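You operate a simulated robot arm through the tools that you are given. There is no shell and no other tool.

You are at the controls of a simulated robot arm. One attempt, no reset.

Task
Crimp both top corners of the filter in the crimper.
Fine: one clip each; it ends in the nest, the slide drawn back.

Only the result counts: the job must be done as asked and must still hold three seconds after the hand-in. Knocking over, shifting, dropping, spilling or breaking anything else fails it.

Robot
A 7-joint arm with a two-finger parallel gripper, fixed in place. Base frame: the origin is at the foot of the arm, x ahead of it, y to its left, z up. Units: m, rad, N and s.
Its first joint turns from -2.897 to 2.897 rad. Payload 3.43 kg.
The TCP is the grasp point between the finger pads, 0.034 m short of the fingertips. In the tool frame z runs along the fingers and y along their closing line. The gripper opens to 0.128 m. The fingers are 0.024 m wide and 0.012 m thick; the gripper's body (0.048 by 0.13 m) begins 0.096 m behind the TCP.
Orientation is that of the tool frame in the base frame, as a unit quaternion [w, x, y, z]. With the fingers straight down and closing along the base's y, the tool's x points along the base's -x, its y along +y and its z along -z.

Tools
- The arm moves only by the tool jog_arm. Its argument "commands" is a list of rows, each a list of 7 numbers: the shift along the tool's x, y, z in m, then the turn, a rotation vector about the tool's x, y, z in rad, then the closure, from 0 (fully open) to 1 (shut). In form: [[tx, ty, tz, wx, wy, wz, jaw], ...]. A call has 1 to 20 rows; each row is the pose to reach, as a shift and turn from the pose commanded when the call began, along the tool's axes at that moment. Rows are played at 5 a second. More than 0.05 m and 0.15 rad between two rows, or a gripper value outside its range, and nothing of the call is played. Where a pose cannot be reached the arm comes as near as it can. A force on the tool above 90 N (or 10 N above the force at the start of the call, whichever is more), or a blocked arm, ends the call early, and 0.2 s more pass. Each finger travels about 0.153 m/s and halts on what it meets, pressing with about 38 N; the grip force reading is that of the motor and also rises with nothing between the fingers. The clock runs only during rows and for 0.2 s after the last one: add rows that repeat a pose to give the fingers time. The reply holds the time, the measured pose of the TCP, the force on the tool along the base axes, the opening and the grip force, in the units named above and with some noise, with the torque about the TCP (base axes, N m) and any sound that the robot's microphone picked up.
- Cameras (640 x 400 px; columns grow to the right, rows downward): "scene" is fixed at [0.2245, -0.6716, 1.6574]; the picture's right is [0.65, -0.76, 0.00], its down [-0.54, -0.46, -0.70] and it looks along [0.53, 0.46, -0.71] (base axes); focal length 232 px, centre (320, 200). "wrist" rides on the gripper at [0.076, -0.011, -0.16] in the tool frame; the picture's right is [0.15, 0.99, 0.00], its down [-0.88, 0.13, -0.45] and it looks along [-0.45, 0.07, 0.89] (tool axes); focal length 234 px, centre (320, 200). There is no depth. A picture from a camera that has moved, and an enlarged one, comes with that camera's place and axes in the base frame and with its lens. The place of the scene camera against the robot may be out by one fixed shift of up to 0.025 m in any direction.
- snapshot(camera): a new picture of that camera. No time passes.
- inspect(camera, box): a new picture of the part [left, top, right, bottom] of that camera's present view, enlarged. No time passes.
- sign_off(): hands the job in; it is judged then, once.

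Places have to be worked out from the pictures, the camera data and where the tool is seen. Open the gripper and draw the arm clear of the work before you hand the job in, unless the task says otherwise.

The tools are called after ">>>" as a command line: name --pt "numbers of a row" for each row, then --argument value for the rest, lists and objects as JSON in quotes. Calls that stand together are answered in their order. jog_arm: Moves the arm, as the interface text tells. Its arguments: {"type":"object","properties":{"commands":{"type":"array"}},"required":["commands"]} The other tools are called the same way: snapshot (camera) takes a picture; inspect (camera, box) takes an enlarged picture of a part of a camera's view; sign_off () hands the job in.

At the start:

```text
time: 0.0
ee_pos: [0.4993, 0.1301, 1.3354]
orientation: [0.0, 0.001, 1.0, 0.0]
force: [0.4, -0.4, 0.0]
ft_torque: [0.02, 0.0, 0.0]
grip_width: 0.1277
gripper_force: 0.0
```

scene: 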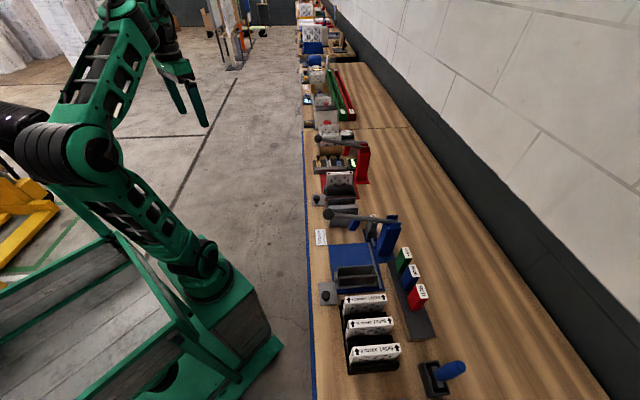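
wrist: 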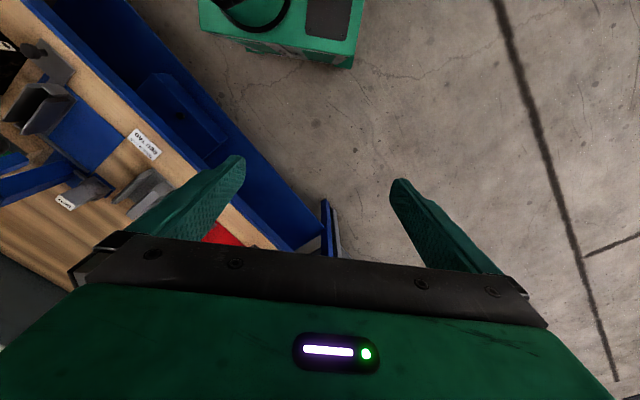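

The scene shows a bench along the right with two crimper-like stations (blue and red), filters in a rack, and a stick tool. I'll look closer at these regions before moving.

>>> inspect --camera "scene" --box '[300, 190, 480, 310]'

>>> inspect --camera "scene" --box '[300, 280, 480, 400]'

>>> inspect --camera "scene" --box '[290, 120, 410, 200]'

>>> inspect --camera "wrist" --box '[0, 20, 240, 240]'

```text
3.33 times, centred on (390, 250) of scene
camera zoom: at [0.2245, -0.6716, 1.6574], right [0.65, -0.76, 0.0], down [-0.54, -0.46, -0.7], along [0.53, 0.46, -0.71], focal length 774 px, centre (87, 33)
```

zoom: 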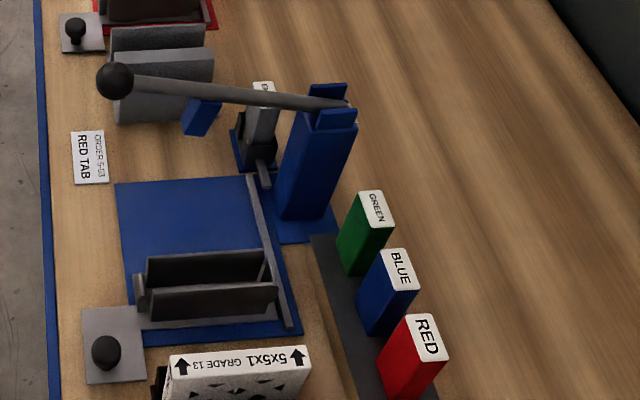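

```text
3.33 times, centred on (390, 340) of scene
camera zoom: at [0.2245, -0.6716, 1.6574], right [0.65, -0.76, 0.0], down [-0.54, -0.46, -0.7], along [0.53, 0.46, -0.71], focal length 774 px, centre (87, -267)
```

zoom: 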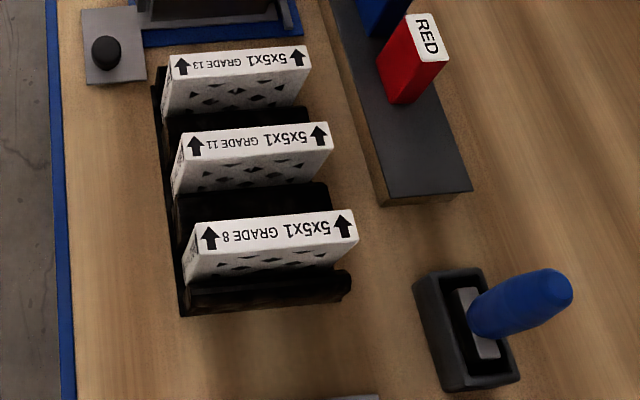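

```text
5.00 times, centred on (350, 160) of scene
camera zoom: at [0.2245, -0.6716, 1.6574], right [0.65, -0.76, 0.0], down [-0.54, -0.46, -0.7], along [0.53, 0.46, -0.71], focal length 1161 px, centre (170, 400)
```

zoom: 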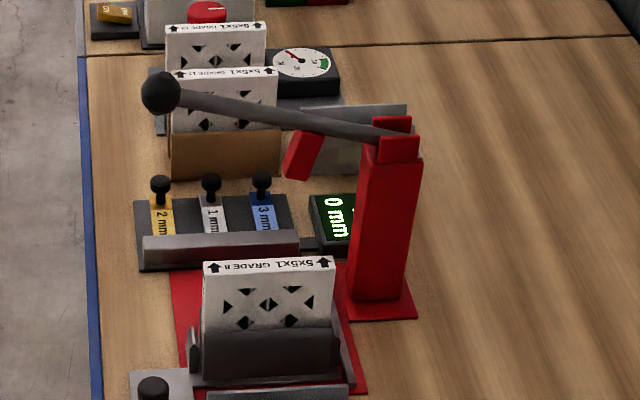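

```text
1.82 times, centred on (120, 130) of wrist
camera zoom: at [0.4237, 0.1187, 1.4952], right [-0.15, 0.99, 0.0], down [0.88, 0.13, 0.45], along [0.45, 0.07, -0.89], focal length 426 px, centre (684, 327)
```

zoom: 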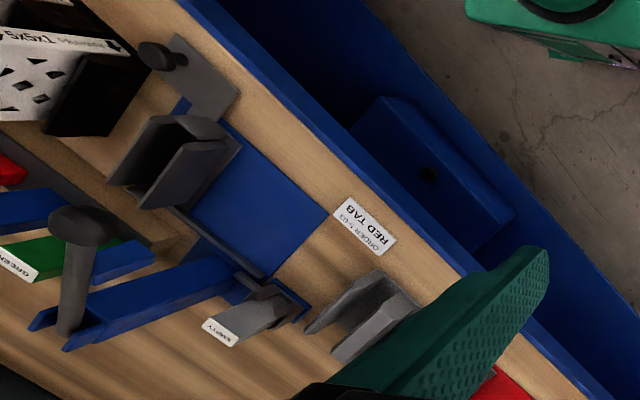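

The bench edge appears to run at about 45° in the base frame (edge ≈ y = x − 0.87), with its top near z ≈ 0.88. The red press at about (0.88, −0.2) holds a filter, so I'll yaw the tool so the wrist camera faces the bench there.

>>> jog_arm --pt "0 0 0 0 0 0.131 0" --pt "0 0 0 0 0 0.262 0" --pt "0 0 0 0 0 0.393 0" --pt "0 0 0 0 0 0.524 0" --pt "0 0 0 0 0 0.655 0" --pt "0 0 0 0 0 0.785 0"

>>> snapshot --camera "wrist"

>>> snapshot --camera "scene"

```text
time: 1.4
ee_pos: [0.4828, 0.1289, 1.3426]
orientation: [0.005, 0.383, 0.924, 0.003]
force: [-0.1, -0.1, -0.1]
ft_torque: [0.03, 0.01, -0.04]
grip_width: 0.128
gripper_force: 0.1
```

```text
taken
camera wrist: at [0.4193, 0.1755, 1.5009], right [0.6, 0.8, 0.01], down [0.71, -0.53, 0.46], along [0.38, -0.27, -0.89], focal length 234 px, centre (320, 200)
```

wrist: 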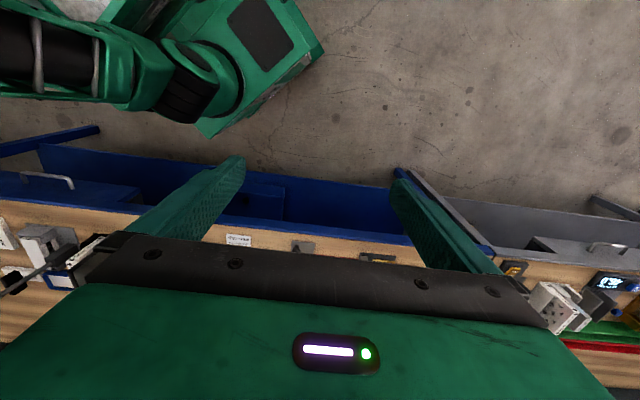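

```text
taken
```

scene: 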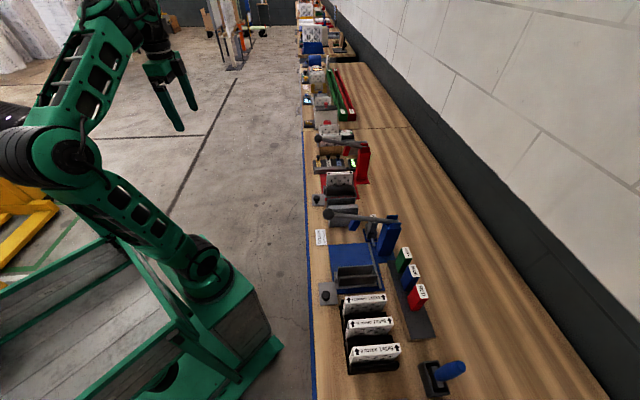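

The wrist image is oriented with the tool's front side downward, so the camera has to be almost above what I want to see. I'll move the tool over the red press area at about (0.80, −0.17), staying high at z ≈ 1.3.

>>> jog_arm --pt "-0.048 0 0.005 0 0 0 0" --pt "-0.096 0 0.01 0 0 0 0" --pt "-0.144 0 0.015 0 0 0 0" --pt "-0.192 0 0.02 0 0 0 0" --pt "-0.24 0.0 0.025 0 0 0 0" --pt "-0.288 0.0 0.03 0 0 0 0" --pt "-0.336 0.0 0.035 0 0 0 0" --pt "-0.384 0.01 0.04 0 0 0 0" --pt "-0.43 0.01 0.04 0 0 0 0"

>>> snapshot --camera "wrist"

>>> snapshot --camera "scene"

```text
time: 3.4
ee_pos: [0.7928, -0.1693, 1.3052]
orientation: [0.007, 0.383, 0.924, 0.002]
force: [-0.3, 0.2, 1.0]
ft_torque: [-0.02, -0.1, 0.0]
grip_width: 0.1281
gripper_force: 0.1
```

```text
taken
camera wrist: at [0.7304, -0.1216, 1.4637], right [0.6, 0.8, 0.01], down [0.71, -0.53, 0.47], along [0.38, -0.27, -0.89], focal length 234 px, centre (320, 200)
```

wrist: 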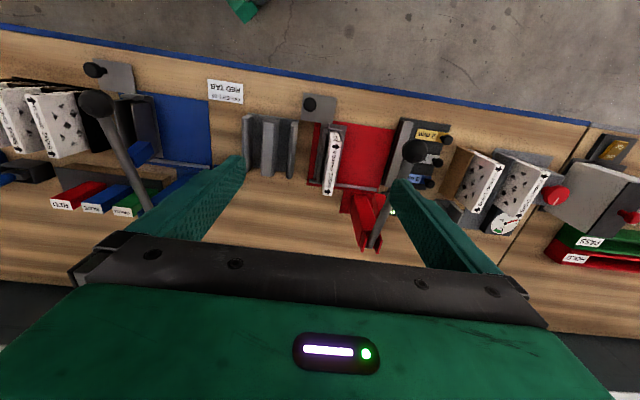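

```text
taken
```

scene: 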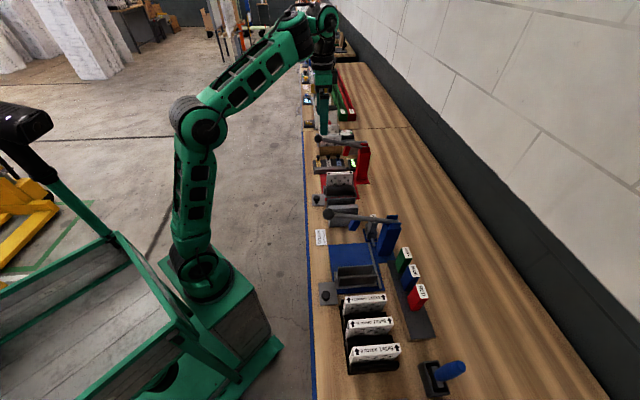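

This gives a clear overhead view. I'll zoom in on the red station, the blue station and the stations to the right.

>>> inspect --camera "wrist" --box '[230, 80, 450, 260]'

>>> inspect --camera "wrist" --box '[0, 40, 240, 220]'

>>> inspect --camera "wrist" --box '[380, 100, 640, 290]'

>>> inspect --camera "scene" --box '[290, 120, 390, 240]'

```text
2.22 times, centred on (340, 170) of wrist
camera zoom: at [0.7304, -0.1216, 1.4637], right [0.6, 0.8, 0.01], down [0.71, -0.53, 0.47], along [0.38, -0.27, -0.89], focal length 520 px, centre (276, 267)
```

zoom: 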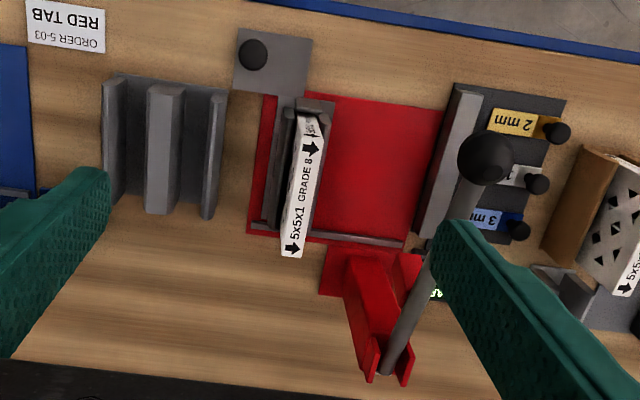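

```text
2.22 times, centred on (120, 130) of wrist
camera zoom: at [0.7304, -0.1216, 1.4637], right [0.6, 0.8, 0.01], down [0.71, -0.53, 0.47], along [0.38, -0.27, -0.89], focal length 520 px, centre (764, 356)
```

zoom: 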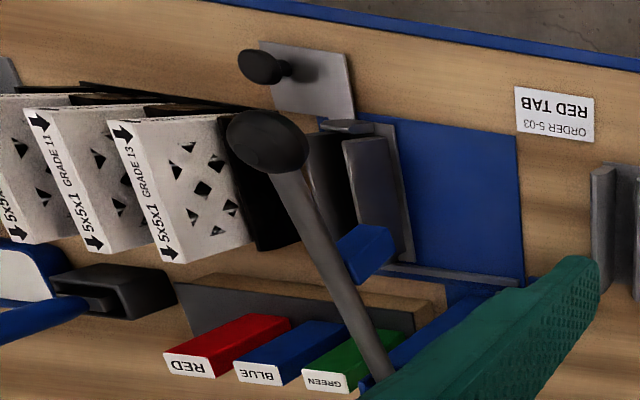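

```text
2.11 times, centred on (510, 195) of wrist
camera zoom: at [0.7304, -0.1216, 1.4637], right [0.6, 0.8, 0.01], down [0.71, -0.53, 0.47], along [0.38, -0.27, -0.89], focal length 493 px, centre (-80, 210)
```

zoom: 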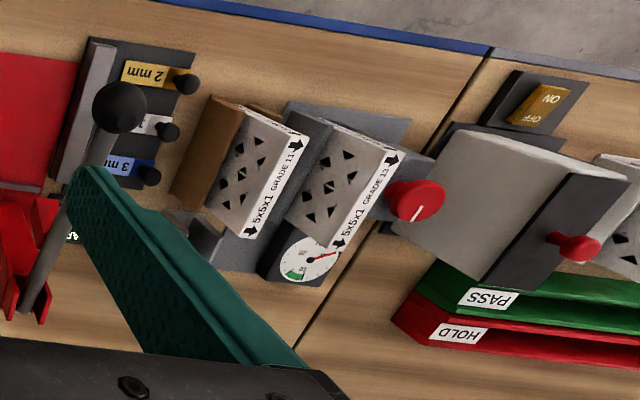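

```text
3.33 times, centred on (340, 180) of scene
camera zoom: at [0.2245, -0.6716, 1.6574], right [0.65, -0.76, 0.0], down [-0.54, -0.46, -0.7], along [0.53, 0.46, -0.71], focal length 774 px, centre (253, 267)
```

zoom: 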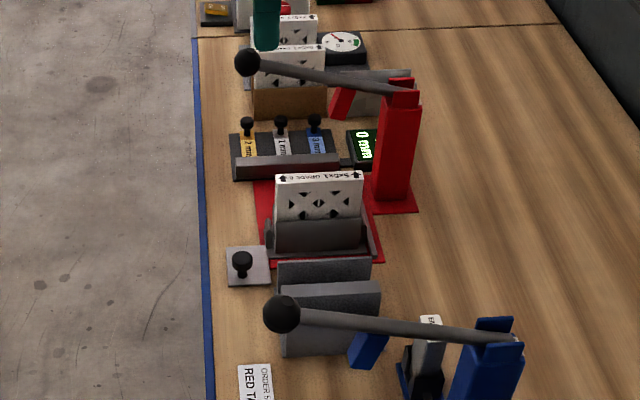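

Triangulating with both cameras: filter top at z ≈ 1.0 with its centre at bench coordinates (u = 0.485 along the bench, v = 0.771 into it). The lever ball is at (u 0.59, v 0.68, z 1.117), its pivot at (0.585, 0.89, 1.08), and the slide knob at (0.42, 0.658, 0.92). I'll descend a little for a closer look at the press and the spacer unit.

>>> jog_arm --pt "-0.01 0.025 0.03 0 0 0 0" --pt "-0.02 0.05 0.06 0 0 0 0" --pt "-0.03 0.08 0.09 0 0 0 0"

>>> snapshot --camera "wrist"

>>> inspect --camera "wrist" --box '[160, 20, 440, 240]'

>>> inspect --camera "scene" --box '[310, 120, 380, 215]'

```text
time: 4.2
ee_pos: [0.8715, -0.1326, 1.2158]
orientation: [0.005, 0.382, 0.924, 0.001]
force: [-0.9, 0.3, 1.0]
ft_torque: [0.02, -0.07, 0.01]
grip_width: 0.1278
gripper_force: 0.1
```

```text
taken
camera wrist: at [0.8087, -0.0869, 1.3744], right [0.6, 0.8, 0.01], down [0.71, -0.53, 0.46], along [0.38, -0.27, -0.89], focal length 234 px, centre (320, 200)
```

wrist: 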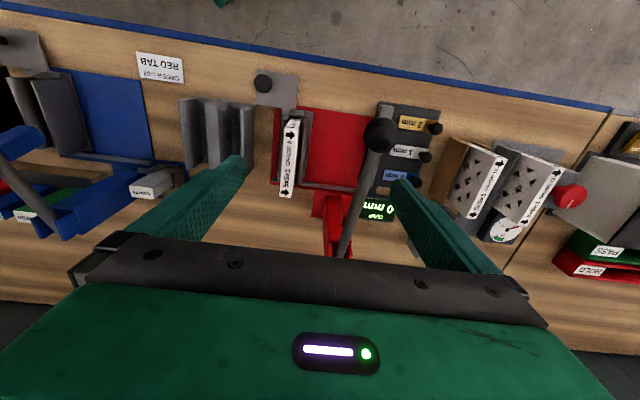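

```text
1.82 times, centred on (300, 130) of wrist
camera zoom: at [0.8087, -0.0869, 1.3744], right [0.6, 0.8, 0.01], down [0.71, -0.53, 0.46], along [0.38, -0.27, -0.89], focal length 426 px, centre (356, 327)
```

zoom: 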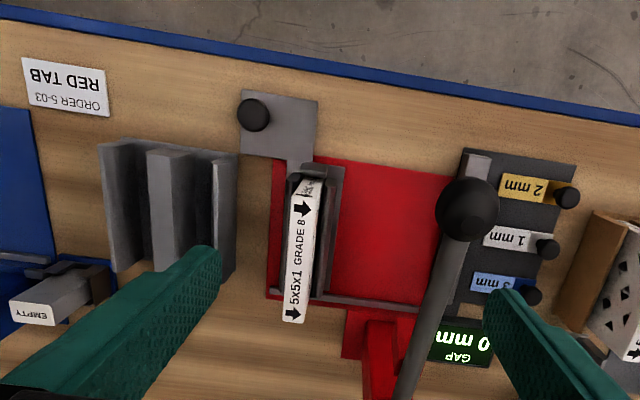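

```text
4.21 times, centred on (345, 168) of scene
camera zoom: at [0.2245, -0.6716, 1.6574], right [0.65, -0.76, 0.0], down [-0.54, -0.46, -0.7], along [0.53, 0.46, -0.71], focal length 978 px, centre (215, 337)
```

zoom: 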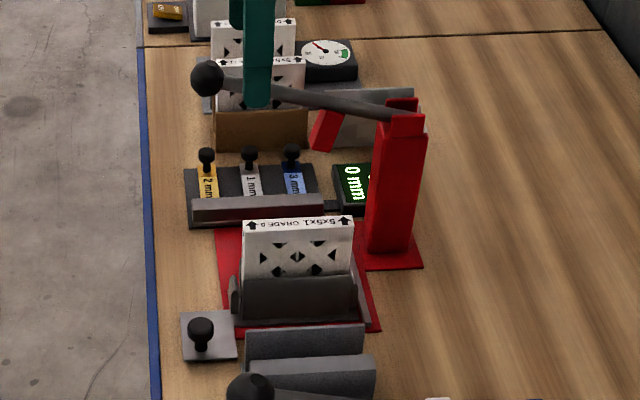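

The spacer unit has its own "GAP 0 mm" display and looks like a separate gauge. I'll zoom in on the press head, the nest, the knob link and that unit to see how they fit together.

>>> inspect --camera "wrist" --box '[240, 60, 350, 140]'

>>> inspect --camera "wrist" --box '[270, 130, 400, 260]'

>>> inspect --camera "wrist" --box '[350, 90, 460, 230]'

>>> inspect --camera "scene" --box '[320, 130, 380, 170]'

>>> inspect --camera "scene" --box '[310, 160, 370, 210]'

```text
5.00 times, centred on (295, 100) of wrist
camera zoom: at [0.8087, -0.0869, 1.3744], right [0.6, 0.8, 0.01], down [0.71, -0.53, 0.46], along [0.38, -0.27, -0.89], focal length 1171 px, centre (445, 700)
```

zoom: 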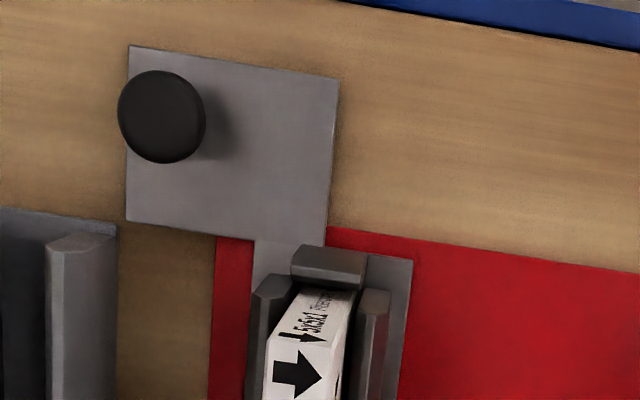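

```text
3.08 times, centred on (335, 195) of wrist
camera zoom: at [0.8087, -0.0869, 1.3744], right [0.6, 0.8, 0.01], down [0.71, -0.53, 0.46], along [0.38, -0.27, -0.89], focal length 720 px, centre (274, 215)
```

zoom: 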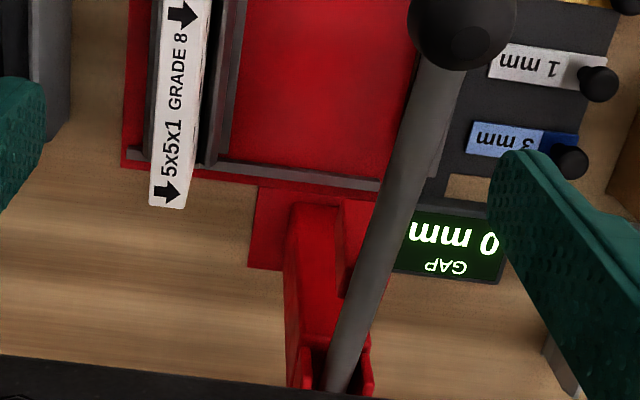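

```text
2.86 times, centred on (405, 160) of wrist
camera zoom: at [0.8087, -0.0869, 1.3744], right [0.6, 0.8, 0.01], down [0.71, -0.53, 0.46], along [0.38, -0.27, -0.89], focal length 669 px, centre (77, 314)
```

zoom: 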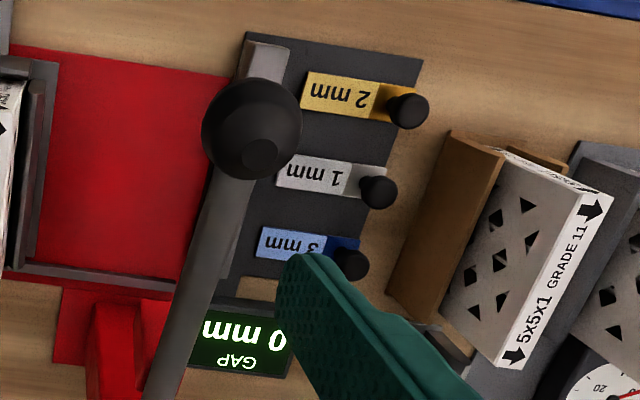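

```text
10.00 times, centred on (350, 150) of scene
camera zoom: at [0.2245, -0.6716, 1.6574], right [0.65, -0.76, 0.0], down [-0.54, -0.46, -0.7], along [0.53, 0.46, -0.71], focal length 2323 px, centre (20, 700)
```

zoom: 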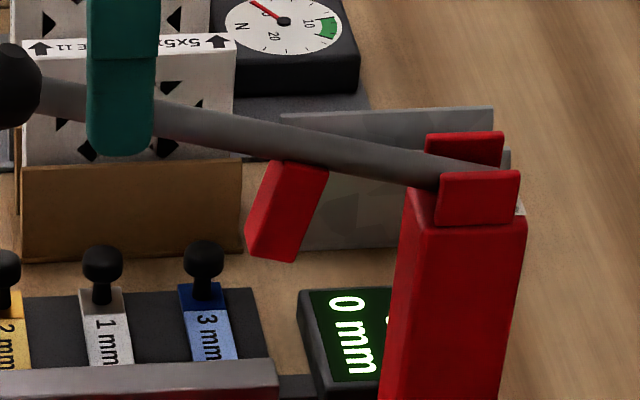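

```text
8.00 times, centred on (340, 185) of scene
camera zoom: at [0.2245, -0.6716, 1.6574], right [0.65, -0.76, 0.0], down [-0.54, -0.46, -0.7], along [0.53, 0.46, -0.71], focal length 1858 px, centre (160, 320)
```

zoom: 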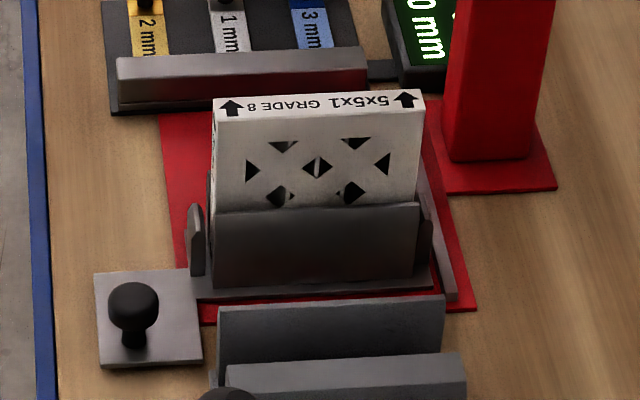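

The ram hangs at about v ≈ 0.807, over the filter's far corner once the slide is in. So I plan to crimp the far corner, draw the slide back, turn the filter 180°, and crimp again. First I'll check up high whether the wrist can yaw far enough, which also gives a side view of the press.

>>> jog_arm --pt "-0.03 -0.02 -0.02 0 0 0 0" --pt "-0.06 -0.037 -0.04 0 0 0 0" --pt "-0.06 -0.037 -0.04 0 0 0.14 0" --pt "-0.06 -0.037 -0.04 0 0 0.28 0" --pt "-0.06 -0.037 -0.04 0 0 0.42 0" --pt "-0.06 -0.037 -0.04 0 0 0.56 0" --pt "-0.06 -0.037 -0.04 0 0 0.7 0" --pt "-0.06 -0.037 -0.04 0 0 0.84 0" --pt "-0.06 -0.037 -0.04 0 0 0.98 0" --pt "-0.06 -0.037 -0.04 0 0 1.12 0" --pt "-0.06 -0.037 -0.04 0 0 1.26 0" --pt "-0.06 -0.037 -0.04 0 0 1.4 0" --pt "-0.06 -0.037 -0.04 0 0 1.5 0" --pt "-0.06 -0.037 -0.04 0 0 1.571 0"

>>> snapshot --camera "wrist"

```text
time: 4.8
ee_pos: [0.8755, -0.1966, 1.2721]
orientation: [0.027, 0.387, 0.922, 0.006]
force: [0.4, 0.2, -0.5]
ft_torque: [0.04, -0.07, -0.04]
grip_width: 0.128
gripper_force: 0.0
stopped in row 3: the force on the tool passed its limit at 285 N (the readings are from after the stop); the commanded pose is now the measured one
```

```text
taken
camera wrist: at [0.8062, -0.1489, 1.4275], right [0.6, 0.8, 0.03], down [0.68, -0.53, 0.5], along [0.41, -0.28, -0.87], focal length 234 px, centre (320, 200)
```

wrist: 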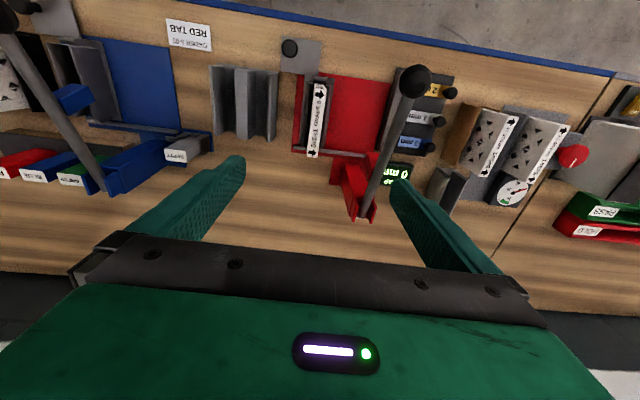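

The call stopped on a sudden force even though the fingertips should have been clear of the lever ball. I'll check the scene picture to see what was touched and whether anything moved.

>>> snapshot --camera "scene"

>>> inspect --camera "scene" --box '[270, 0, 430, 200]'

>>> inspect --camera "wrist" --box '[270, 30, 470, 230]'

```text
taken
```

scene: 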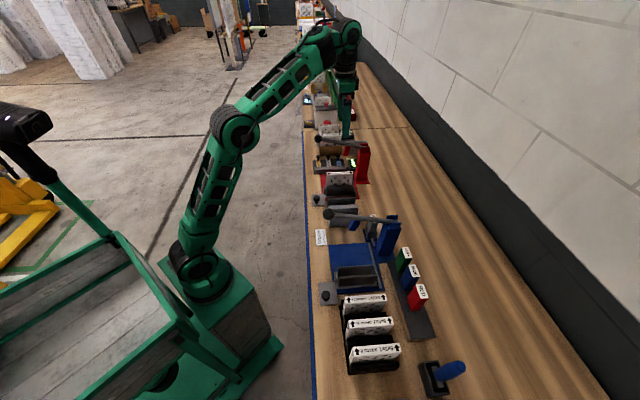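

```text
2.00 times, centred on (350, 100) of scene
camera zoom: at [0.2245, -0.6716, 1.6574], right [0.65, -0.76, 0.0], down [-0.54, -0.46, -0.7], along [0.53, 0.46, -0.71], focal length 464 px, centre (260, 400)
```

zoom: 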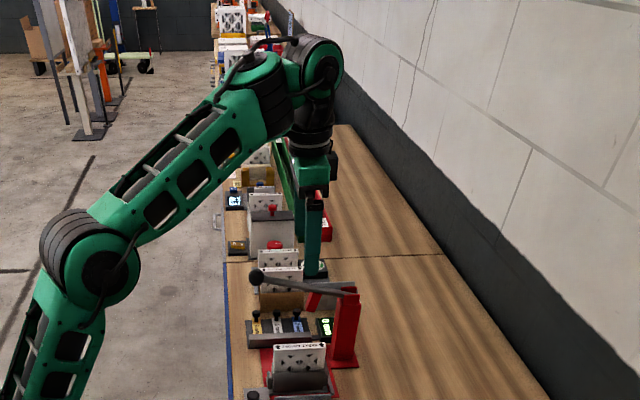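

```text
2.00 times, centred on (370, 130) of wrist
camera zoom: at [0.8062, -0.1489, 1.4275], right [0.6, 0.8, 0.03], down [0.68, -0.53, 0.5], along [0.41, -0.28, -0.87], focal length 468 px, centre (220, 340)
```

zoom: 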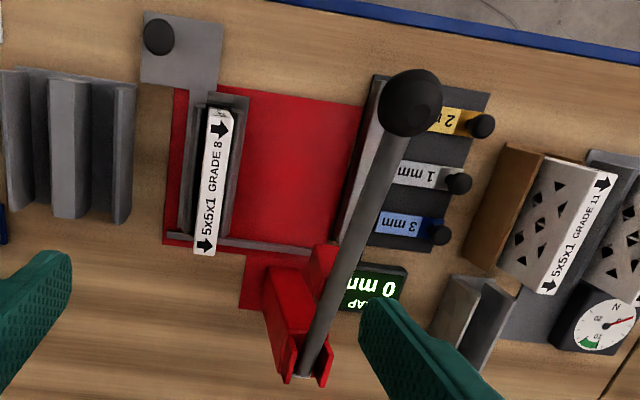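

Nothing has moved and the surroundings look clear, so the spike was probably a wrist joint limit in the +yaw direction. I'll try the opposite yaw direction in small steps, levelling the slight tilt first.

>>> jog_arm --pt "0 0 0 0 0 -0.05 0" --pt "0 0 0 0 0 -0.1 0" --pt "0 0 0 0 0 -0.2 0" --pt "0 0 0 0 0 -0.3 0"

```text
time: 5.4
ee_pos: [0.8624, -0.2009, 1.2819]
orientation: [0.035, 0.358, 0.933, 0.008]
force: [0.3, 0.2, -0.8]
ft_torque: [0.03, 0.01, 0.01]
grip_width: 0.128
gripper_force: 0.1
stopped in row 2: the force on the tool passed its limit at 104 N (the readings are from after the stop); the commanded pose is now the measured one
```

The pose drifts the same way for either yaw direction, tilting and rising. I'll hold still for a moment to see whether the arm is settling or pressing against something.

>>> jog_arm --pt "0 0 0 0 0 0 0" --pt "0 0 0 0 0 0 0" --pt "0 0 0 0 0 0 0"

>>> inspect --camera "scene" --box '[300, 0, 400, 120]'

>>> snapshot --camera "wrist"

```text
time: 6.2
ee_pos: [0.8632, -0.1996, 1.2786]
orientation: [0.032, 0.356, 0.934, 0.008]
force: [-0.4, -0.3, 0.9]
ft_torque: [0.03, 0.02, -0.03]
grip_width: 0.128
gripper_force: 0.1
```

```text
3.33 times, centred on (350, 60) of scene
camera zoom: at [0.2245, -0.6716, 1.6574], right [0.65, -0.76, 0.0], down [-0.54, -0.46, -0.7], along [0.53, 0.46, -0.71], focal length 774 px, centre (220, 667)
```

zoom: 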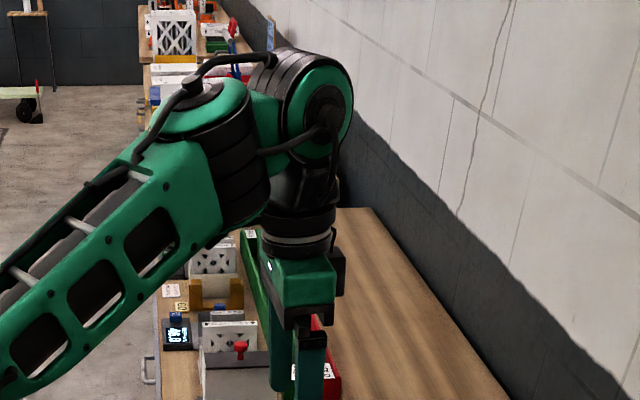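

```text
taken
camera wrist: at [0.7907, -0.1552, 1.4332], right [0.55, 0.84, 0.03], down [0.71, -0.48, 0.51], along [0.44, -0.26, -0.86], focal length 234 px, centre (320, 200)
```

wrist: 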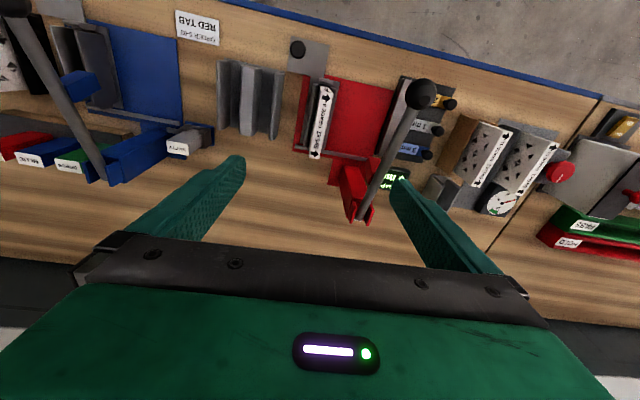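

The arm is stable and force-free, so the spikes came from the arm itself rather than contact. I'll level the tool slowly and see how well it tracks.

>>> jog_arm --pt "0 0 0 0.009 0.013 0 0" --pt "0 0 0 0.019 0.027 0 0" --pt "0 0 0 0.028 0.04 0 0" --pt "0 0 0 0.038 0.054 0 0" --pt "0 0 0 0.038 0.054 0 0"

```text
time: 6.6
ee_pos: [0.8494, -0.2002, 1.2928]
orientation: [0.039, 0.356, 0.934, 0.008]
force: [0.2, 0.4, 1.6]
ft_torque: [0.0, 0.02, -0.01]
grip_width: 0.1279
gripper_force: 0.0
stopped in row 2: the force on the tool passed its limit at 124 N (the readings are from after the stop); the commanded pose is now the measured one
```

The tool is being pushed out and up each time. The forearm rises steeply to the wrist here, so I think the wrist bend is at its limit or the hand touches the forearm at this height. Lowering the TCP should relieve it, so I'll descend gently without rotating.

>>> jog_arm --pt "0 0 0.015 0 0 0 0" --pt "0 0 0.03 0 0 0 0" --pt "0 0 0.045 0 0 0 0" --pt "0 0 0.06 0 0 0 0" --pt "0 0 0.075 0 0 0 0" --pt "0 0 0.09 0 0 0 0"

```text
time: 8.0
ee_pos: [0.8592, -0.2015, 1.2015]
orientation: [0.038, 0.357, 0.933, 0.008]
force: [-1.0, 0.0, -0.1]
ft_torque: [-0.03, -0.03, 0.02]
grip_width: 0.1277
gripper_force: 0.1
```

Lowering worked with no force. Now I'll level the tool here and restore the yaw to exactly 45°.

>>> jog_arm --pt "0 0 0 0.014 0.022 0.018 0" --pt "0 0 0 0.028 0.044 0.036 0" --pt "0 0 0 0.042 0.065 0.054 0" --pt "0 0 0 0.042 0.065 0.054 0"

```text
time: 9.0
ee_pos: [0.8581, -0.2014, 1.2013]
orientation: [-0.002, 0.382, 0.924, 0.0]
force: [0.0, 0.0, -0.5]
ft_torque: [0.02, 0.0, 0.01]
grip_width: 0.128
gripper_force: 0.0
```

Tracking is good at this height. Next I'll yaw −90° about the tool axis, which puts the closing line along the bench depth with the camera away from the lever, as needed for handling the knob. It also tests the wrist range.

>>> jog_arm --pt "0 0 0 0 0 -0.1 0" --pt "0 0 0 0 0 -0.2 0" --pt "0 0 0 0 0 -0.3 0" --pt "0 0 0 0 0 -0.4 0" --pt "0 0 0 0 0 -0.5 0" --pt "0 0 0 0 0 -0.6 0" --pt "0 0 0 0 0 -0.7 0" --pt "0 0 0 0 0 -0.8 0" --pt "0 0 0 0 0 -0.9 0" --pt "0 0 0 0 0 -1.0 0" --pt "0 0 0 0 0 -1.1 0" --pt "0 0 0 0 0 -1.2 0" --pt "0 0 0 0 0 -1.3 0" --pt "0 0 0 0 0 -1.4 0" --pt "0 0 0 0 0 -1.5 0" --pt "0 0 0 0 0 -1.571 0" --pt "0 0 0 0 0 -1.571 0"

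>>> snapshot --camera "wrist"

```text
time: 12.6
ee_pos: [0.8592, -0.2011, 1.2007]
orientation: [0.0, -0.384, 0.923, 0.001]
force: [0.0, 0.7, -0.9]
ft_torque: [-0.01, -0.01, 0.01]
grip_width: 0.1279
gripper_force: 0.1
```

```text
taken
camera wrist: at [0.8135, -0.2633, 1.3596], right [-0.81, 0.59, 0.0], down [0.53, 0.72, 0.46], along [0.27, 0.37, -0.89], focal length 234 px, centre (320, 200)
```

wrist: 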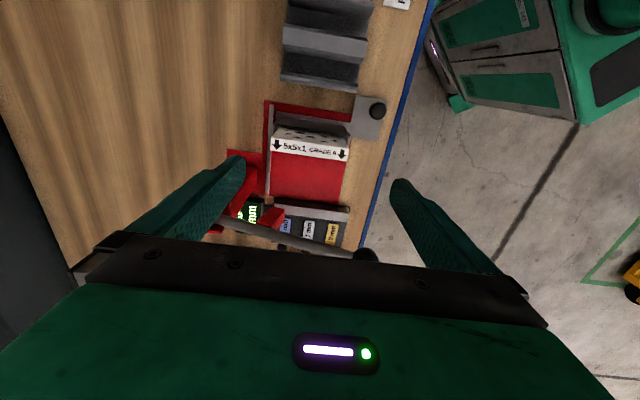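

That quarter turn tracked well. I'll continue another −90° to confirm that the full 180° is reachable and to see the nest from the far side.

>>> jog_arm --pt "0 0 0 0 0 -0.12 0" --pt "0 0 0 0 0 -0.24 0" --pt "0 0 0 0 0 -0.36 0" --pt "0 0 0 0 0 -0.48 0" --pt "0 0 0 0 0 -0.6 0" --pt "0 0 0 0 0 -0.72 0" --pt "0 0 0 0 0 -0.84 0" --pt "0 0 0 0 0 -0.96 0" --pt "0 0 0 0 0 -1.08 0" --pt "0 0 0 0 0 -1.2 0" --pt "0 0 0 0 0 -1.3 0" --pt "0 0 0 0 0 -1.4 0" --pt "0 0 0 0 0 -1.5 0" --pt "0 0 0 0 0 -1.571 0" --pt "0 0 0 0 0 -1.571 0"

>>> snapshot --camera "wrist"

```text
time: 15.8
ee_pos: [0.8578, -0.2013, 1.2007]
orientation: [0.0, 0.924, -0.381, -0.001]
force: [0.0, 0.7, -0.1]
ft_torque: [-0.01, 0.01, -0.02]
grip_width: 0.128
gripper_force: 0.1
```

```text
taken
camera wrist: at [0.9209, -0.2463, 1.3597], right [-0.59, -0.81, 0.0], down [-0.72, 0.53, 0.46], along [-0.37, 0.27, -0.89], focal length 234 px, centre (320, 200)
```

wrist: 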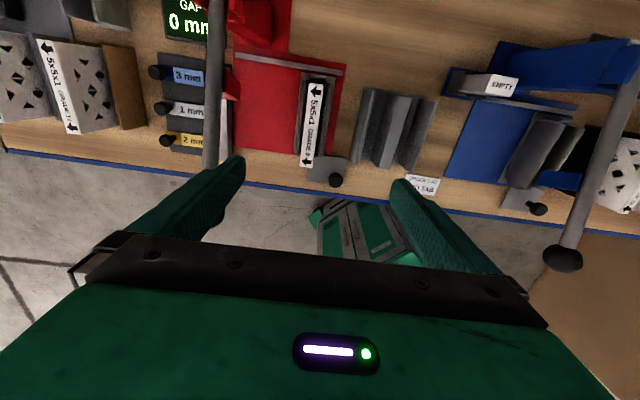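

The full 180° works at this height. I'll zoom in from this side to refine the filter and nest geometry.

>>> inspect --camera "wrist" --box '[220, 40, 380, 200]'

>>> inspect --camera "wrist" --box '[140, 0, 300, 100]'

```text
2.50 times, centred on (300, 120) of wrist
camera zoom: at [0.9209, -0.2463, 1.3597], right [-0.59, -0.81, 0.0], down [-0.72, 0.53, 0.46], along [-0.37, 0.27, -0.89], focal length 585 px, centre (370, 400)
```

zoom: 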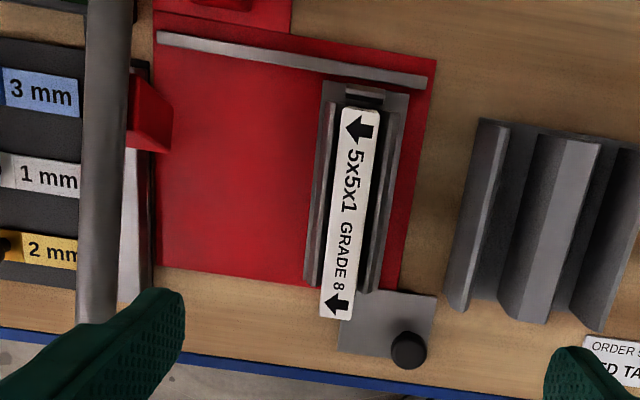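

```text
4.00 times, centred on (220, 50) of wrist
camera zoom: at [0.9209, -0.2463, 1.3597], right [-0.59, -0.81, 0.0], down [-0.72, 0.53, 0.46], along [-0.37, 0.27, -0.89], focal length 937 px, centre (720, 800)
```

zoom: 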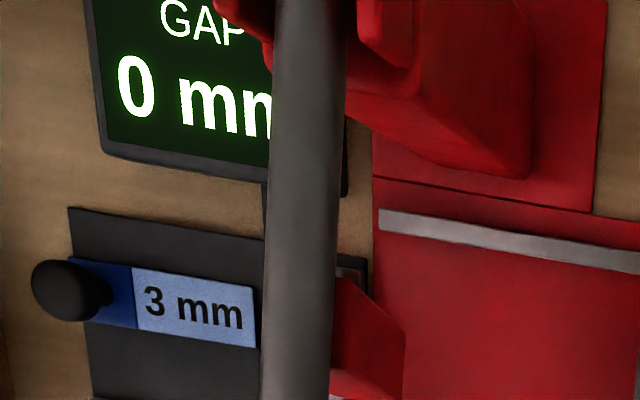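

From the two wrist views: filter top at z ≈ 1.02, about 0.114 wide and 0.02 thick, centre (u 0.480, v 0.763). Knob centre is at about (u 0.420, v 0.6565, z 0.93). I'll rotate back +90° so the fingers close along v, and move above the knob.

>>> jog_arm --pt "0 0 0 0 0 0.13 0" --pt "0 0 0 0 0 0.26 0" --pt "0 0 0 0 0 0.39 0" --pt "0 0 0 0 0 0.52 0" --pt "0 0 0 0 0 0.65 0.1" --pt "0 0 0 0 0 0.78 0.2" --pt "0 0 0 0 0 0.91 0.3" --pt "0 0 0 0 0 1.04 0.4" --pt "0 0 0 0 0 1.17 0.5" --pt "0 0 0 0 0 1.3 0.5" --pt "-0.03 0.015 0 0 0 1.43 0.5" --pt "-0.06 0.03 0 0 0 1.571 0.5" --pt "-0.093 0.044 0 0 0 1.571 0.5" --pt "-0.093 0.044 0 0 0 1.571 0.5"

>>> snapshot --camera "wrist"

```text
time: 18.8
ee_pos: [0.7604, -0.166, 1.2005]
orientation: [0.001, -0.383, 0.924, -0.001]
force: [1.0, -1.4, 0.1]
ft_torque: [-0.03, 0.05, 0.02]
grip_width: 0.0637
gripper_force: 0.1
```

```text
taken
camera wrist: at [0.7159, -0.2278, 1.3595], right [-0.8, 0.59, 0.0], down [0.53, 0.72, 0.46], along [0.27, 0.37, -0.89], focal length 234 px, centre (320, 200)
```

wrist: 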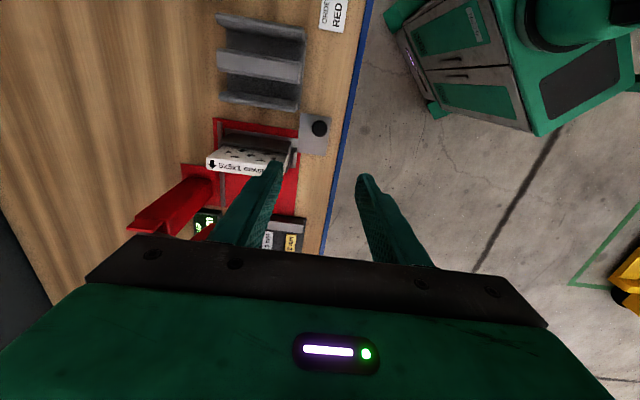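

The knob lines up at (0.7615, −0.1671), within 2 mm of the TCP axis. I'll descend to z ≈ 1.0 while leaning the hand 0.2 rad away from the lever for clearance, then check again.

>>> jog_arm --pt "0 -0.001 0.045 0 -0.05 0 0.55" --pt "0 -0.001 0.09 0 -0.1 0 0.55" --pt "0 -0.001 0.135 0 -0.15 0 0.55" --pt "0 -0.001 0.175 0 -0.2 0 0.55" --pt "0 -0.001 0.195 0 -0.2 0 0.55" --pt "0 -0.001 0.195 0 -0.2 0 0.55"

>>> snapshot --camera "wrist"

>>> inspect --camera "scene" --box '[290, 110, 410, 230]'

```text
time: 20.2
ee_pos: [0.7604, -0.1686, 1.0067]
orientation: [0.092, -0.382, 0.919, 0.04]
force: [0.1, 1.0, -0.7]
ft_torque: [0.06, -0.02, -0.02]
grip_width: 0.0575
gripper_force: 0.0
```

```text
taken
camera wrist: at [0.6951, -0.251, 1.1474], right [-0.8, 0.6, -0.03], down [0.45, 0.64, 0.62], along [0.39, 0.49, -0.78], focal length 234 px, centre (320, 200)
```

wrist: 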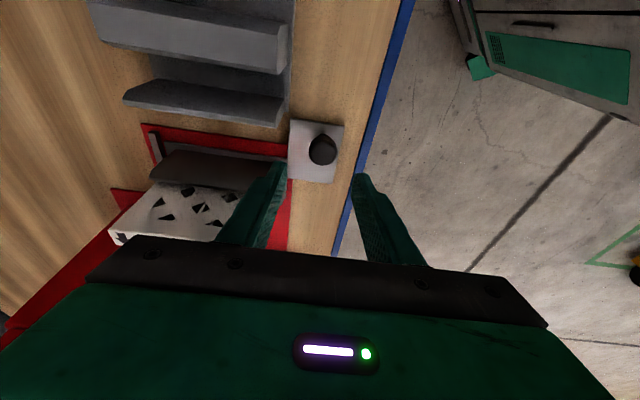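

```text
3.33 times, centred on (350, 170) of scene
camera zoom: at [0.2245, -0.6716, 1.6574], right [0.65, -0.76, 0.0], down [-0.54, -0.46, -0.7], along [0.53, 0.46, -0.71], focal length 774 px, centre (220, 300)
```

zoom: 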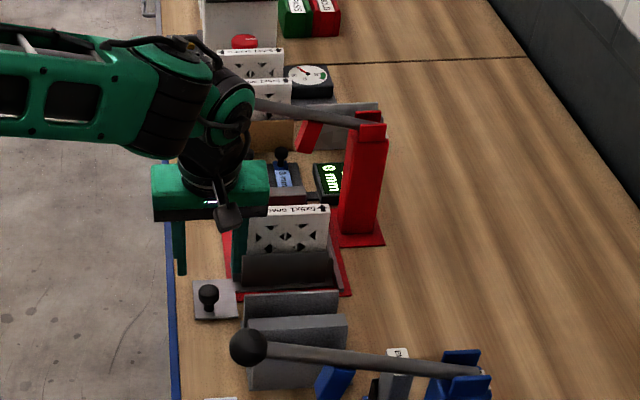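

The knob sits centred between the fingers (v ≈ 0.657). I'll lower straight down to z ≈ 0.945 in small steps, still open.

>>> jog_arm --pt "0.004 0 0.0196 0 0 0 0.55" --pt "0.008 0 0.0392 0 0 0 0.55" --pt "0.0105 0 0.052 0 0 0 0.55" --pt "0.012 0 0.06 0 0 0 0.55" --pt "0.012 0 0.06 0 0 0 0.55"

>>> inspect --camera "wrist" --box '[200, 80, 440, 260]'

>>> inspect --camera "scene" --box '[290, 130, 390, 220]'

```text
time: 21.4
ee_pos: [0.7628, -0.167, 0.9459]
orientation: [0.092, -0.381, 0.919, 0.04]
force: [1.3, -0.4, -0.3]
ft_torque: [0.01, -0.02, -0.01]
grip_width: 0.0575
gripper_force: 0.0
```

```text
2.22 times, centred on (320, 170) of wrist
camera zoom: at [0.6962, -0.2494, 1.086], right [-0.8, 0.6, -0.03], down [0.45, 0.64, 0.62], along [0.39, 0.49, -0.78], focal length 520 px, centre (320, 267)
```

zoom: 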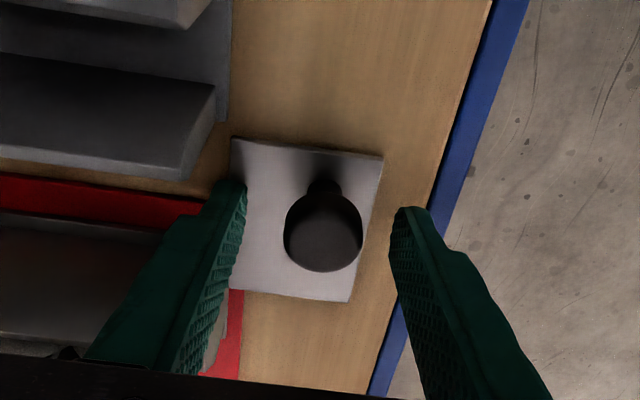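

```text
4.44 times, centred on (340, 175) of scene
camera zoom: at [0.2245, -0.6716, 1.6574], right [0.65, -0.76, 0.0], down [-0.54, -0.46, -0.7], along [0.53, 0.46, -0.71], focal length 1032 px, centre (231, 311)
```

zoom: 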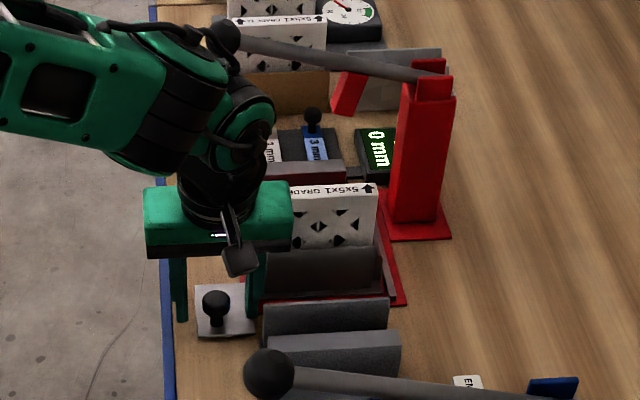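

The knob is between the pads and aligned. I'll close on it and check the grip.

>>> jog_arm --pt "0 0 0 0 0 0 0.7" --pt "0 0 0 0 0 0 0.85" --pt "0 0 0 0 0 0 0.9" --pt "0 0 0 0 0 0 0.9"

>>> inspect --camera "wrist" --box '[200, 80, 440, 260]'

```text
time: 22.4
ee_pos: [0.7619, -0.1655, 0.9454]
orientation: [0.092, -0.383, 0.918, 0.039]
force: [-5.0, 5.0, -1.0]
ft_torque: [0.15, 0.08, 0.03]
grip_width: 0.0267
gripper_force: 44.9
```

```text
2.22 times, centred on (320, 170) of wrist
camera zoom: at [0.696, -0.249, 1.0861], right [-0.8, 0.6, -0.03], down [0.45, 0.64, 0.62], along [0.39, 0.49, -0.78], focal length 520 px, centre (320, 267)
```

zoom: 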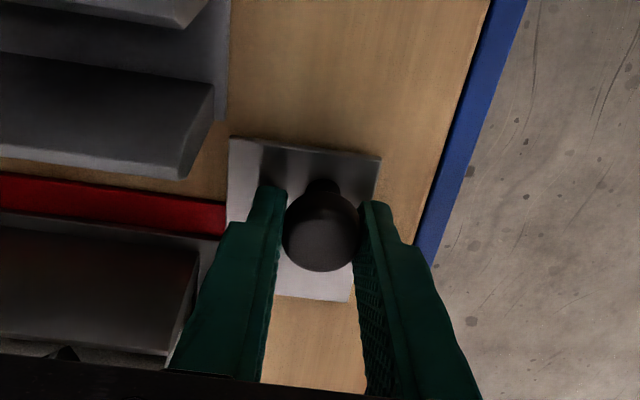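

Gripped at 27 mm with only a slight side load. I'll push the slide toward the press (+u) by 0.08 m in small steps, taking off the 1 mm side offset.

>>> jog_arm --pt "-0.0098 0.001 0.002 0 0 0 0.9" --pt "-0.0196 0.001 0.004 0 0 0 0.9" --pt "-0.0294 0.001 0.006 0 0 0 0.9" --pt "-0.0392 0.001 0.008 0 0 0 0.9" --pt "-0.049 0.001 0.01 0 0 0 0.9" --pt "-0.0588 0.001 0.012 0 0 0 0.9" --pt "-0.0686 0.001 0.014 0 0 0 0.9" --pt "-0.0784 0.001 0.016 0 0 0 0.9" --pt "-0.0784 0.001 0.016 0 0 0 0.9"

>>> inspect --camera "scene" --box '[290, 120, 390, 220]'

>>> snapshot --camera "wrist"

```text
time: 24.4
ee_pos: [0.8179, -0.1107, 0.9452]
orientation: [0.094, -0.382, 0.919, 0.039]
force: [3.6, -3.3, 16.9]
ft_torque: [-0.08, -0.13, 0.01]
grip_width: 0.0268
gripper_force: 45.0
```

```text
4.00 times, centred on (340, 170) of scene
camera zoom: at [0.2245, -0.6716, 1.6574], right [0.65, -0.76, 0.0], down [-0.54, -0.46, -0.7], along [0.53, 0.46, -0.71], focal length 929 px, centre (240, 320)
```

zoom: 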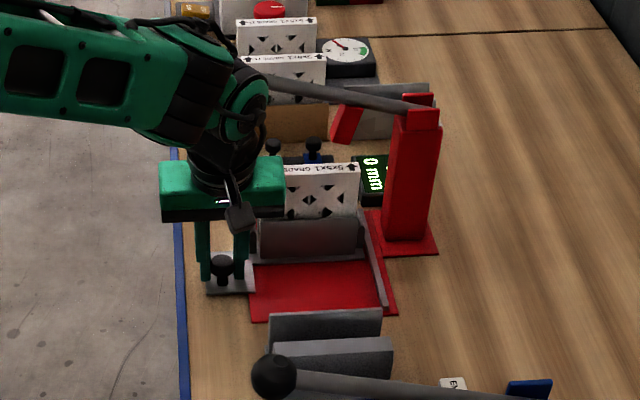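

```text
taken
camera wrist: at [0.7509, -0.1932, 1.0859], right [-0.8, 0.6, -0.03], down [0.45, 0.64, 0.62], along [0.39, 0.49, -0.78], focal length 234 px, centre (320, 200)
```

wrist: 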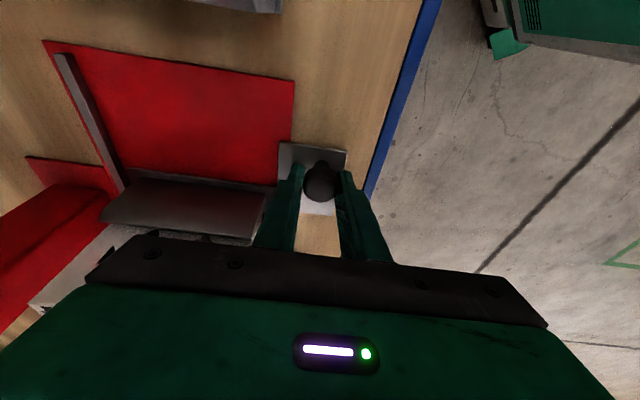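

The slide moves freely (0.079 m so far), with a slight downward load on the tool. I'll ease up 1.5 mm and continue +u in fine steps toward the end stop.

>>> jog_arm --pt "-0.0003 0 -0.0015 0 0 0 0.9" --pt "-0.0052 0 -0.0005 0 0 0 0.9" --pt "-0.0101 0 0.0005 0 0 0 0.9" --pt "-0.015 0 0.0015 0 0 0 0.9" --pt "-0.0199 0 0.0025 0 0 0 0.9" --pt "-0.0199 0 0.0025 0 0 0 0.9"

>>> inspect --camera "scene" --box '[310, 120, 380, 200]'

```text
time: 25.8
ee_pos: [0.833, -0.0982, 0.9442]
orientation: [0.092, -0.381, 0.919, 0.039]
force: [6.2, -6.8, -6.3]
ft_torque: [-0.45, 0.25, -0.08]
grip_width: 0.0269
gripper_force: 45.3
```

```text
5.00 times, centred on (345, 160) of scene
camera zoom: at [0.2245, -0.6716, 1.6574], right [0.65, -0.76, 0.0], down [-0.54, -0.46, -0.7], along [0.53, 0.46, -0.71], focal length 1161 px, centre (195, 400)
```

zoom: 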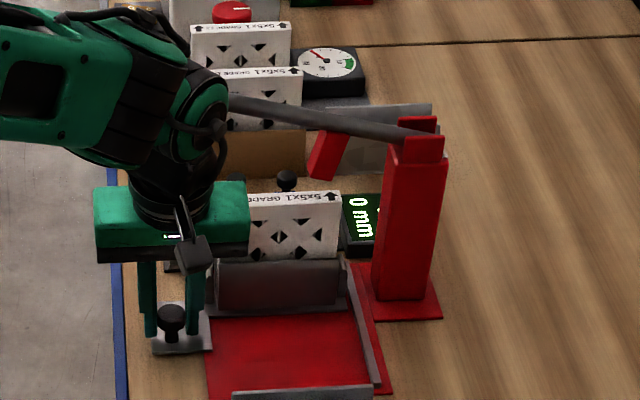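

Now 0.098 m in, with no stop felt yet. I'll continue in 3 mm steps.

>>> jog_arm --pt "-0.003 0.0005 0.0 0 0 0 0.9" --pt "-0.0059 0.0005 0.0006 0 0 0 0.9" --pt "-0.0088 0.0005 0.0012 0 0 0 0.9" --pt "-0.0088 0.0005 0.0012 0 0 0 0.9"

>>> inspect --camera "scene" --box '[310, 120, 380, 200]'

```text
time: 26.8
ee_pos: [0.8362, -0.0919, 0.9461]
orientation: [0.092, -0.38, 0.919, 0.038]
force: [-13.0, -31.2, -8.0]
ft_torque: [-0.51, 0.22, 0.02]
grip_width: 0.0271
gripper_force: 45.2
```

```text
5.00 times, centred on (345, 160) of scene
camera zoom: at [0.2245, -0.6716, 1.6574], right [0.65, -0.76, 0.0], down [-0.54, -0.46, -0.7], along [0.53, 0.46, -0.71], focal length 1161 px, centre (195, 400)
```

zoom: 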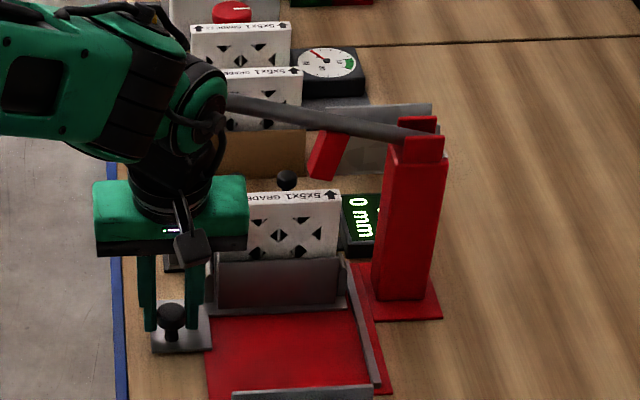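

The force on the tool is about 31 N along −u, so the slide is at its end stop (travel ≈ 0.10 m, filter at u ≈ 0.58 under the ram). I'll relax 2 mm, open the fingers and lift clear, drifting away from the lever.

>>> jog_arm --pt "0.003 0.0 -0.0006 0 0 0 0.9" --pt "0.003 0.0 -0.0006 0 0 0 0.75" --pt "0.003 0.0 -0.0006 0 0 0 0.55" --pt "0.003 0.0 -0.0006 0 0 0 0.5" --pt "0.003 0.0 -0.0006 0 0 0 0.5"

>>> inspect --camera "wrist" --box '[200, 80, 440, 260]'

```text
time: 28.0
ee_pos: [0.8351, -0.0914, 0.9462]
orientation: [0.091, -0.382, 0.919, 0.04]
force: [0.3, 0.0, 0.1]
ft_torque: [-0.03, 0.04, -0.03]
grip_width: 0.0639
gripper_force: 0.2
```

```text
2.22 times, centred on (320, 170) of wrist
camera zoom: at [0.7683, -0.1739, 1.0874], right [-0.8, 0.6, -0.03], down [0.45, 0.64, 0.62], along [0.39, 0.49, -0.78], focal length 520 px, centre (320, 267)
```

zoom: 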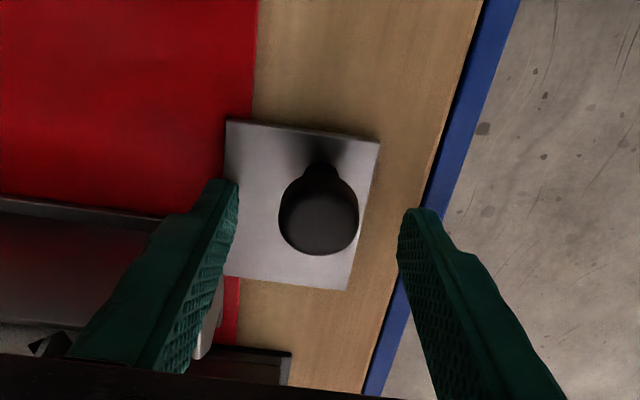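

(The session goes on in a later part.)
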